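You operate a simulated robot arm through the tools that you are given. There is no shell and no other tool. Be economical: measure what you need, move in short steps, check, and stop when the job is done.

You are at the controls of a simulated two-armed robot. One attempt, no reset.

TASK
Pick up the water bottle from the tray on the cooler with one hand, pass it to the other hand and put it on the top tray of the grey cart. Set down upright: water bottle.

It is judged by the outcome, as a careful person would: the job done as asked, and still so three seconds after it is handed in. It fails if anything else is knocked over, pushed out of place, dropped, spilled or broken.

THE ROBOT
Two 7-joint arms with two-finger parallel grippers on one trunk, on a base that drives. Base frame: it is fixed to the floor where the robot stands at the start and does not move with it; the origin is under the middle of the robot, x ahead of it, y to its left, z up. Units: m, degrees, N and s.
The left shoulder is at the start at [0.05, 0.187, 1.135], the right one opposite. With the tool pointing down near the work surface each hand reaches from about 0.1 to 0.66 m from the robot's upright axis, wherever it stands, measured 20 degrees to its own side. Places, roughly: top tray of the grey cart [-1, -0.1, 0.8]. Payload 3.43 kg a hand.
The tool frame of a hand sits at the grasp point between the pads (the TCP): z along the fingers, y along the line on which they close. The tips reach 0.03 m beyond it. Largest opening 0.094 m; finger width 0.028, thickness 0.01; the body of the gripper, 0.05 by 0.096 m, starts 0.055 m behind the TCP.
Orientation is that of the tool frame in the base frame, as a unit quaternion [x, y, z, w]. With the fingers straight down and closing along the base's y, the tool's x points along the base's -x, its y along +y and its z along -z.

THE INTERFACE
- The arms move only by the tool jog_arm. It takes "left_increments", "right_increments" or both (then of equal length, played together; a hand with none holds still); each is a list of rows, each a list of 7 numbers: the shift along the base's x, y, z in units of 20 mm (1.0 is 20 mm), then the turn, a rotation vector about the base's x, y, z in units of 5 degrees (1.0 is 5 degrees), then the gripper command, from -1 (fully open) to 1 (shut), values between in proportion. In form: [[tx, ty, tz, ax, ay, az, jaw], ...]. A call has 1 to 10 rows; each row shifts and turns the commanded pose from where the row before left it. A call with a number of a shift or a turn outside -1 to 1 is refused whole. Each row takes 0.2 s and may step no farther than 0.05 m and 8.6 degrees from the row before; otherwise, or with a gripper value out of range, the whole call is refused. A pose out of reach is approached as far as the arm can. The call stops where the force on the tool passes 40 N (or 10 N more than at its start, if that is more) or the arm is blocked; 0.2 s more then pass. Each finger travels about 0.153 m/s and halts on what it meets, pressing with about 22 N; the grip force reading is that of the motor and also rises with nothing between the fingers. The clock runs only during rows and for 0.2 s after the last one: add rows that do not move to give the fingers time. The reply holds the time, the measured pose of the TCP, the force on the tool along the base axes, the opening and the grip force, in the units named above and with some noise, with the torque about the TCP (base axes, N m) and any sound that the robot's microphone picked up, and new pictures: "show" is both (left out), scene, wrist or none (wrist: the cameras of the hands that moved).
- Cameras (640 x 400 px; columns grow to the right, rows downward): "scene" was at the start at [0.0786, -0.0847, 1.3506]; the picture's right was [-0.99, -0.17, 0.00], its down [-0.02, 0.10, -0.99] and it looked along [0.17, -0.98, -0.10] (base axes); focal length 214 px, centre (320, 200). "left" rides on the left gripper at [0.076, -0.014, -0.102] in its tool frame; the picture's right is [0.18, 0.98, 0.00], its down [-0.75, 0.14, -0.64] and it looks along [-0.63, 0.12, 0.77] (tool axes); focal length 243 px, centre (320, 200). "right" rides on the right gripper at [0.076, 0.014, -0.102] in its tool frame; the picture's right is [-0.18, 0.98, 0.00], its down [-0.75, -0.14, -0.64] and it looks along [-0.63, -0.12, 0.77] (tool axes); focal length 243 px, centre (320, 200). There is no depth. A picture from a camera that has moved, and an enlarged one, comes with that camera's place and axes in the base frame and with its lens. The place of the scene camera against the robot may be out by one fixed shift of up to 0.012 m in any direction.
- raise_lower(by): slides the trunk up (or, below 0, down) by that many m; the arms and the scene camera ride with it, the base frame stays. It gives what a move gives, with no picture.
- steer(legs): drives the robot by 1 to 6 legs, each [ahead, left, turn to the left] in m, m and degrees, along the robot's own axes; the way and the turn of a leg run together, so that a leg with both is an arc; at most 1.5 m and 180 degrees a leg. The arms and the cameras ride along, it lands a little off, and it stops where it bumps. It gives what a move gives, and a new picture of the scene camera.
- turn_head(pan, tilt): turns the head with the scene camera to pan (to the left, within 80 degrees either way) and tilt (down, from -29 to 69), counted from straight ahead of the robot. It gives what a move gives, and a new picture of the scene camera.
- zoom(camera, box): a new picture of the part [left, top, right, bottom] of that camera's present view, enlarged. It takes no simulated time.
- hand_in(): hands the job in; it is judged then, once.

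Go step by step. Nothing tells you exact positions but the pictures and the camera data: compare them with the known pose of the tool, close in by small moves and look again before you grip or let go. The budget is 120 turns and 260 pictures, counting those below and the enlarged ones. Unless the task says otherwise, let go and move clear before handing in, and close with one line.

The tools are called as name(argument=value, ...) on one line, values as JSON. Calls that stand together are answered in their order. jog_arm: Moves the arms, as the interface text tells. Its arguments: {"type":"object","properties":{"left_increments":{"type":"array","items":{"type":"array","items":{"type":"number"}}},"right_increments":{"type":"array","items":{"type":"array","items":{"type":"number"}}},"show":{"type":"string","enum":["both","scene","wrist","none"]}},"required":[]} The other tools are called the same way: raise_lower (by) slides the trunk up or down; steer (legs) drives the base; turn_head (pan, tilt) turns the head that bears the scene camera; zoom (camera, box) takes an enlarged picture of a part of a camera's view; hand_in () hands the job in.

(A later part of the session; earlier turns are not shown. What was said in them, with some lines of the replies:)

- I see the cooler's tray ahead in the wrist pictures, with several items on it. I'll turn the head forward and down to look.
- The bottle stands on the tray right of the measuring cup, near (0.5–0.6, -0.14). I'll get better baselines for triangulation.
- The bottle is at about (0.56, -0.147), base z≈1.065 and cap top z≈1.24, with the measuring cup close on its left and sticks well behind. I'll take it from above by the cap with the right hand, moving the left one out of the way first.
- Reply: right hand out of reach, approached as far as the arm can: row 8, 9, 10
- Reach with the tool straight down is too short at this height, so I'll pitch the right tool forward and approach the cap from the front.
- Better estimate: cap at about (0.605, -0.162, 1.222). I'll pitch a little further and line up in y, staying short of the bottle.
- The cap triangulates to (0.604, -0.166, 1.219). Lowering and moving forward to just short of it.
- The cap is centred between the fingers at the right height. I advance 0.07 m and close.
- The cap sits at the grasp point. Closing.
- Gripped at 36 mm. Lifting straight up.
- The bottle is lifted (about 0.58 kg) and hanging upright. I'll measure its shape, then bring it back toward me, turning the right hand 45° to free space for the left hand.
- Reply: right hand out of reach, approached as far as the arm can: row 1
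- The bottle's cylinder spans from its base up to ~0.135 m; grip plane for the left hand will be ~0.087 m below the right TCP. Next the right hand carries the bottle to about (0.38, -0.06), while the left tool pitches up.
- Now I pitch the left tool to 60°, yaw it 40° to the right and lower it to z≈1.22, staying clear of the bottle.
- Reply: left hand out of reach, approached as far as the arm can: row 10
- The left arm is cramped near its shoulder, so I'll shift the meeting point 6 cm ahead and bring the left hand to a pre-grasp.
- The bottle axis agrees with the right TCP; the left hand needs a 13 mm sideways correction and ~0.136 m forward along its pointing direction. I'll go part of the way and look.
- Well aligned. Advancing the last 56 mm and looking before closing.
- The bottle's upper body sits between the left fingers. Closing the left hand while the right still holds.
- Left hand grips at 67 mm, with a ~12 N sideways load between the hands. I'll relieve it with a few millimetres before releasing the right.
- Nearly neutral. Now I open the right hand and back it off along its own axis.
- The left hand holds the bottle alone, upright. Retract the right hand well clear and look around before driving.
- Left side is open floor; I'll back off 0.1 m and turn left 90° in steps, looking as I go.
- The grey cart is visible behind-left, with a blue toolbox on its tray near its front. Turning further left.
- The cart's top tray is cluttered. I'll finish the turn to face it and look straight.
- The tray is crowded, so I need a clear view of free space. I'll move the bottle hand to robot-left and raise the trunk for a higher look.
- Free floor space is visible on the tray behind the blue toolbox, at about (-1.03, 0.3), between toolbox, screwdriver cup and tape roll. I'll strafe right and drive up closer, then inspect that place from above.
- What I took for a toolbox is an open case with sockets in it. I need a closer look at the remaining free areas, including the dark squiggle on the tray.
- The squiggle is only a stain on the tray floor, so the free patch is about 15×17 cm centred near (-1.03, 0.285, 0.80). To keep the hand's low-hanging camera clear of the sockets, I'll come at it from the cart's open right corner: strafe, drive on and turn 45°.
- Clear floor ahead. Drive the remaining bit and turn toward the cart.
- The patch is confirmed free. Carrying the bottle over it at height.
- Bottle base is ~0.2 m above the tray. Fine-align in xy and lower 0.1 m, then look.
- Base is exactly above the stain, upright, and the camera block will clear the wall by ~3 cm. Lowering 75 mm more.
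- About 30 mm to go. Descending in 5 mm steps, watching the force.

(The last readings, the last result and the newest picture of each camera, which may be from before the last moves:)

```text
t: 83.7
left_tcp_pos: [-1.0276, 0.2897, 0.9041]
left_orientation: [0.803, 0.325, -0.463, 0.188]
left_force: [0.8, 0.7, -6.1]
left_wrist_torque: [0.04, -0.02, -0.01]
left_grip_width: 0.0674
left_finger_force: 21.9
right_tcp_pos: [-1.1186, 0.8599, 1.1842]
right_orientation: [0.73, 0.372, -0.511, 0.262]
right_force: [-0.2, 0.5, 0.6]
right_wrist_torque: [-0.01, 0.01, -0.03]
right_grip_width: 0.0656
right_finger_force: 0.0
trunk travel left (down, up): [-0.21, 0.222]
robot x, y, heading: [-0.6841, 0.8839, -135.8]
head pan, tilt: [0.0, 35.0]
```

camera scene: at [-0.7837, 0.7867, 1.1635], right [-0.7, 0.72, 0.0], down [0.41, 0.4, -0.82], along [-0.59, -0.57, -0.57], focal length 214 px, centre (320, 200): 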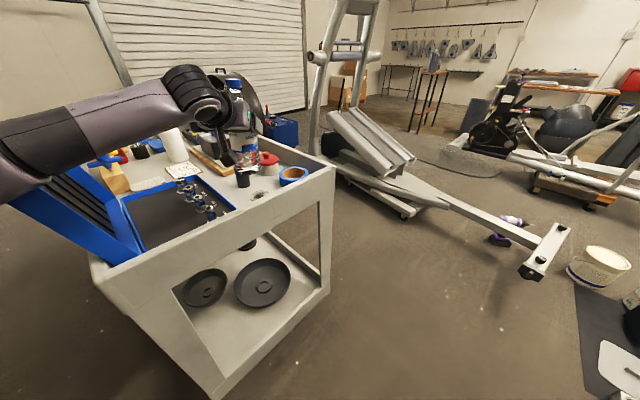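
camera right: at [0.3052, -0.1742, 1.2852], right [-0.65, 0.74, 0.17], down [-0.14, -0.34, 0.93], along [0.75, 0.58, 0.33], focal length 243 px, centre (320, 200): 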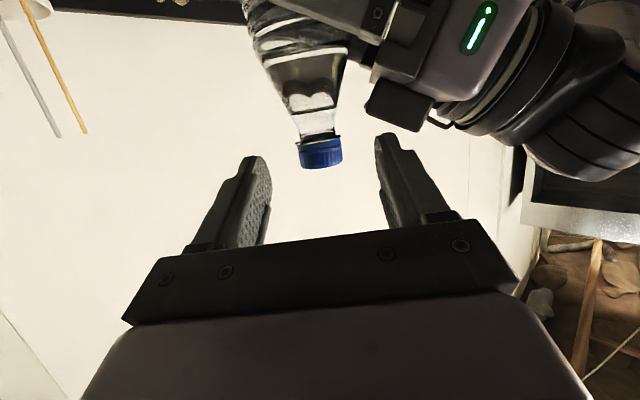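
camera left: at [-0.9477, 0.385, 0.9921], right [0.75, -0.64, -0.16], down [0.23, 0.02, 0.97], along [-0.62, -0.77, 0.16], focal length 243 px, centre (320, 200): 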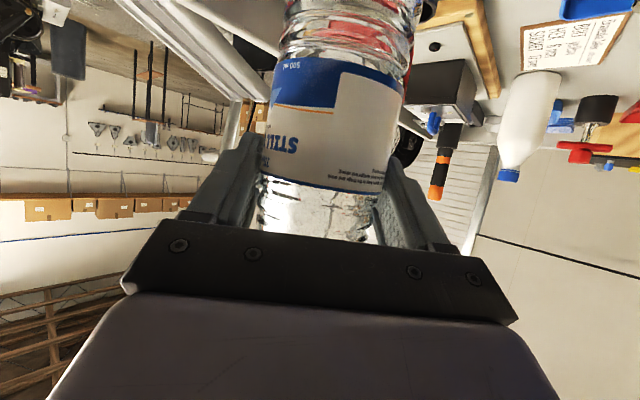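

No contact yet; continuing.

jog_arm(left_increments=[[0, 0, -0.12, 0, 0, 0, 1], [0, 0, -0.12, 0, 0, 0, 1], [0, 0, 0, 0, 0, 0, 1]], show="none")

jog_arm(left_increments=[[0, 0, -0.1, 0, 0, 0, 1], [0, 0, 0, 0, 0, 0, 1]], show="none")

zoom(camera="scene", box=[210, 120, 290, 220])

```text
t: 84.5
left_tcp_pos: [-1.0275, 0.2895, 0.9023]
left_orientation: [0.803, 0.325, -0.463, 0.188]
left_force: [-1.1, -0.4, -5.8]
left_wrist_torque: [0.05, 0.0, 0.01]
left_grip_width: 0.0675
left_finger_force: 22.1
right_tcp_pos: [-1.1197, 0.8592, 1.1839]
right_orientation: [0.729, 0.373, -0.511, 0.263]
right_force: [0.2, -0.6, -0.4]
right_wrist_torque: [-0.03, -0.01, 0.05]
right_grip_width: 0.0659
right_finger_force: 0.1
trunk travel left (down, up): [-0.21, 0.222]
robot x, y, heading: [-0.6838, 0.8856, -135.6]
head pan, tilt: [0.0, 35.0]
```

```text
t: 85.1
left_tcp_pos: [-1.0274, 0.2896, 0.9]
left_orientation: [0.802, 0.325, -0.465, 0.188]
left_force: [1.3, 0.4, 2.1]
left_wrist_torque: [0.1, -0.02, -0.05]
left_grip_width: 0.0672
left_finger_force: 22.4
right_tcp_pos: [-1.1184, 0.8599, 1.1838]
right_orientation: [0.73, 0.372, -0.511, 0.261]
right_force: [-0.6, 0.5, 0.6]
right_wrist_torque: [0.03, 0.0, -0.01]
right_grip_width: 0.0659
right_finger_force: 0.2
trunk travel left (down, up): [-0.21, 0.222]
robot x, y, heading: [-0.6806, 0.8835, -135.9]
head pan, tilt: [0.0, 35.0]
```

```text
4.00 times, centred on (250, 170) of scene
camera zoom: at [-0.7836, 0.7891, 1.1639], right [-0.7, 0.72, 0.0], down [0.41, 0.4, -0.82], along [-0.59, -0.57, -0.57], focal length 858 px, centre (600, 320)
```

zoom: 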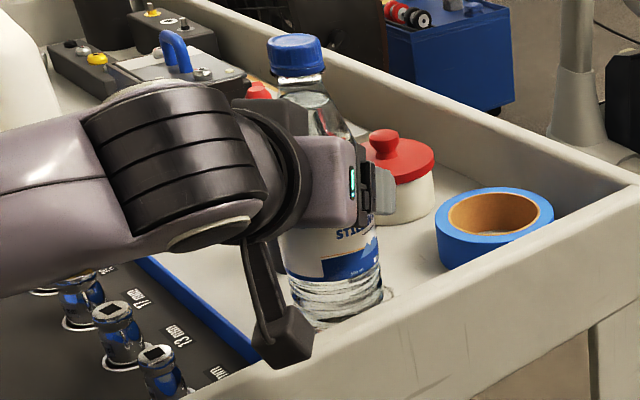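

The load has transferred to the tray (force change ~8 N, negligible torque, so it's the bottle bottom in contact). Opening the hand.

jog_arm(left_increments=[[0, 0, 0, 0, 0, 0, 0], [0, 0, 0, 0, 0, 0, -0.6], [0, 0, 0, 0, 0, 0, -1], [0, 0, 0, 0, 0, 0, -1]], show="wrist")

zoom(camera="scene", box=[210, 120, 290, 220])

```text
t: 86.1
left_tcp_pos: [-1.0275, 0.2893, 0.8984]
left_orientation: [0.802, 0.324, -0.464, 0.188]
left_force: [0.8, -0.2, -0.9]
left_wrist_torque: [-0.04, 0.01, 0.02]
left_grip_width: 0.094
left_finger_force: 0.0
right_tcp_pos: [-1.1184, 0.8602, 1.1844]
right_orientation: [0.729, 0.372, -0.511, 0.262]
right_force: [-0.2, -0.4, 0.1]
right_wrist_torque: [-0.01, 0.0, 0.0]
right_grip_width: 0.0661
right_finger_force: 0.0
trunk travel left (down, up): [-0.21, 0.222]
robot x, y, heading: [-0.6834, 0.8844, -136.0]
head pan, tilt: [0.0, 35.0]
camera left: at [-0.9477, 0.3871, 0.8846], right [0.75, -0.64, -0.16], down [0.23, 0.02, 0.97], along [-0.62, -0.77, 0.16], focal length 243 px, centre (320, 200)
```

left: 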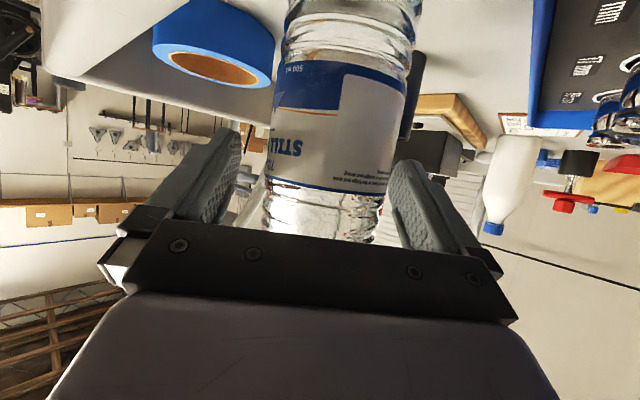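

```text
4.00 times, centred on (250, 170) of scene
camera zoom: at [-0.7836, 0.7891, 1.1638], right [-0.7, 0.72, 0.0], down [0.41, 0.4, -0.82], along [-0.59, -0.57, -0.57], focal length 858 px, centre (600, 320)
```

zoom: 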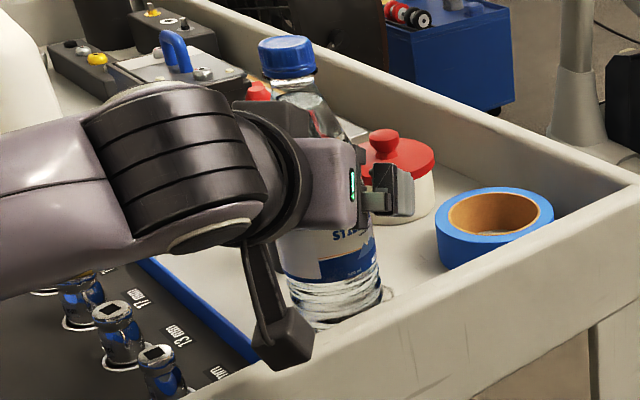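

The bottle stands by itself. Retracting along the tool axis, back and up.

jog_arm(left_increments=[[0.31, 0.3, 0.25, 0, 0, 0, -1], [0.62, 0.6, 0.5, 0, 0, 0, -1], [0.62, 0.6, 0.5, 0, 0, 0, -1], [0.62, 0.6, 0.5, 0, 0, 0, -1], [0.62, 0.6, 0.5, 0, 0, 0, -1], [0.62, 0.6, 0.7, 0, 0, 0, -1], [0.62, 0.6, 0.8, 0, 0, 0, -1], [0.62, 0.6, 0.8, 0, 0, 0, -1]])

zoom(camera="scene", box=[170, 80, 330, 220])

```text
t: 87.9
left_tcp_pos: [-0.9359, 0.3792, 0.9887]
left_orientation: [0.803, 0.325, -0.463, 0.187]
left_force: [0.1, 0.0, -0.2]
left_wrist_torque: [0.01, 0.0, -0.01]
left_grip_width: 0.0937
left_finger_force: 0.1
right_tcp_pos: [-1.1179, 0.8567, 1.1844]
right_orientation: [0.729, 0.373, -0.51, 0.262]
right_force: [0.5, 0.1, -0.5]
right_wrist_torque: [-0.01, -0.02, -0.01]
right_grip_width: 0.0658
right_finger_force: 0.0
trunk travel left (down, up): [-0.21, 0.222]
robot x, y, heading: [-0.685, 0.8848, -135.8]
head pan, tilt: [0.0, 35.0]
camera scene: at [-0.7834, 0.7873, 1.1636], right [-0.7, 0.72, 0.0], down [0.41, 0.4, -0.82], along [-0.59, -0.57, -0.57], focal length 214 px, centre (320, 200)
camera left: at [-0.8557, 0.476, 0.9746], right [0.75, -0.64, -0.16], down [0.23, 0.02, 0.97], along [-0.62, -0.77, 0.16], focal length 243 px, centre (320, 200)
```

scene: 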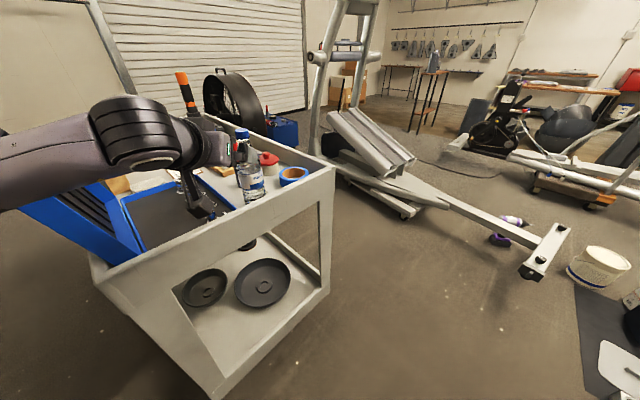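
left: 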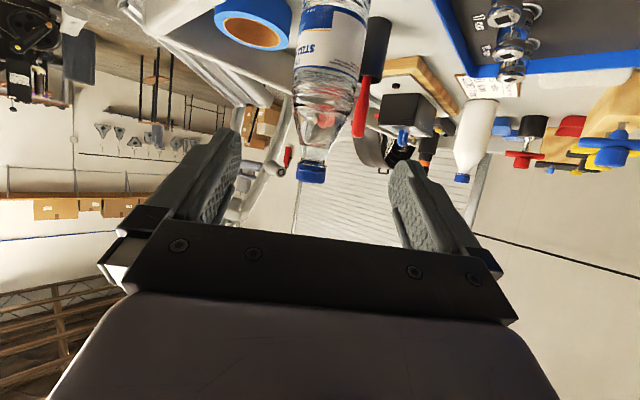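

```text
2.86 times, centred on (250, 150) of scene
camera zoom: at [-0.7834, 0.7873, 1.1636], right [-0.7, 0.72, 0.0], down [0.41, 0.4, -0.82], along [-0.59, -0.57, -0.57], focal length 613 px, centre (520, 343)
```

zoom: 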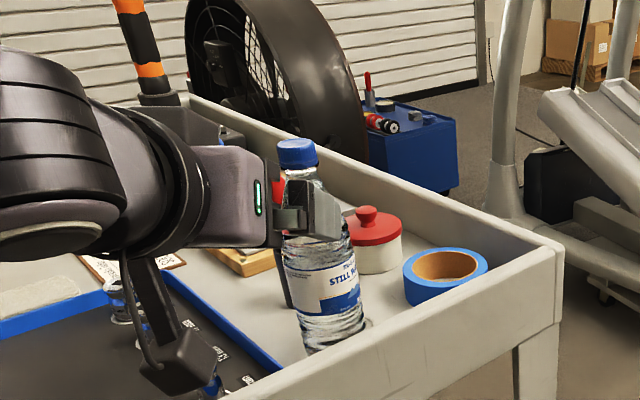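

The bottle stands upright and the hand is clear of it. One more retreat up and away, with a final check.

jog_arm(left_increments=[[0.6, 0.6, 1, 0, 0, 0, -1], [0.6, 0.6, 1, 0, 0, 0, -1], [0.6, 0.6, 1, 0, 0, 0, -1], [0.6, 0.6, 1, 0, 0, 0, -1], [0, 0, 1, 0, 0, 0, -1], [0, 0, 1, 0, 0, 0, -1]], show="none")

zoom(camera="scene", box=[60, 60, 340, 260])

```text
t: 89.3
left_tcp_pos: [-0.8861, 0.4265, 1.1076]
left_orientation: [0.802, 0.326, -0.464, 0.188]
left_force: [-0.3, 0.6, 0.4]
left_wrist_torque: [0.02, -0.03, 0.03]
left_grip_width: 0.0938
left_finger_force: 0.1
right_tcp_pos: [-1.1187, 0.8576, 1.1849]
right_orientation: [0.729, 0.373, -0.511, 0.262]
right_force: [0.2, -0.5, -0.1]
right_wrist_torque: [0.02, -0.04, 0.01]
right_grip_width: 0.0656
right_finger_force: 0.0
trunk travel left (down, up): [-0.21, 0.222]
robot x, y, heading: [-0.6815, 0.8821, -136.1]
head pan, tilt: [0.0, 35.0]
```

```text
2.00 times, centred on (200, 160) of scene
camera zoom: at [-0.7835, 0.7873, 1.1636], right [-0.7, 0.72, 0.0], down [0.41, 0.4, -0.82], along [-0.59, -0.57, -0.57], focal length 429 px, centre (560, 280)
```

zoom: 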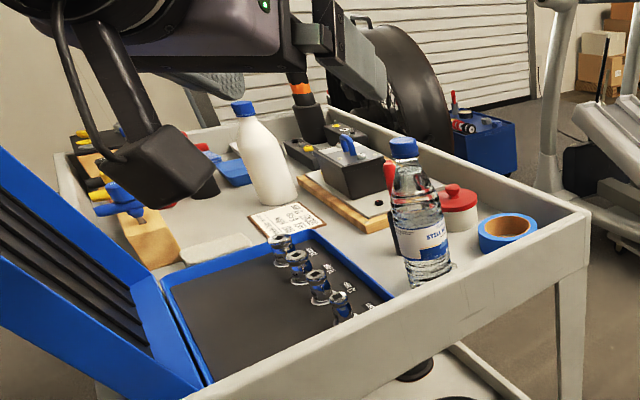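

The bottle stands upright on the top tray of the cart, nothing else has been disturbed, and both hands are clear. Handing in.

hand_in()

```text
The job is handed in.
```

The right hand picked the water bottle up from the cooler tray and passed it to the left hand. The left hand set it down upright on the top tray of the grey cart, and nothing else looked disturbed in the final view.
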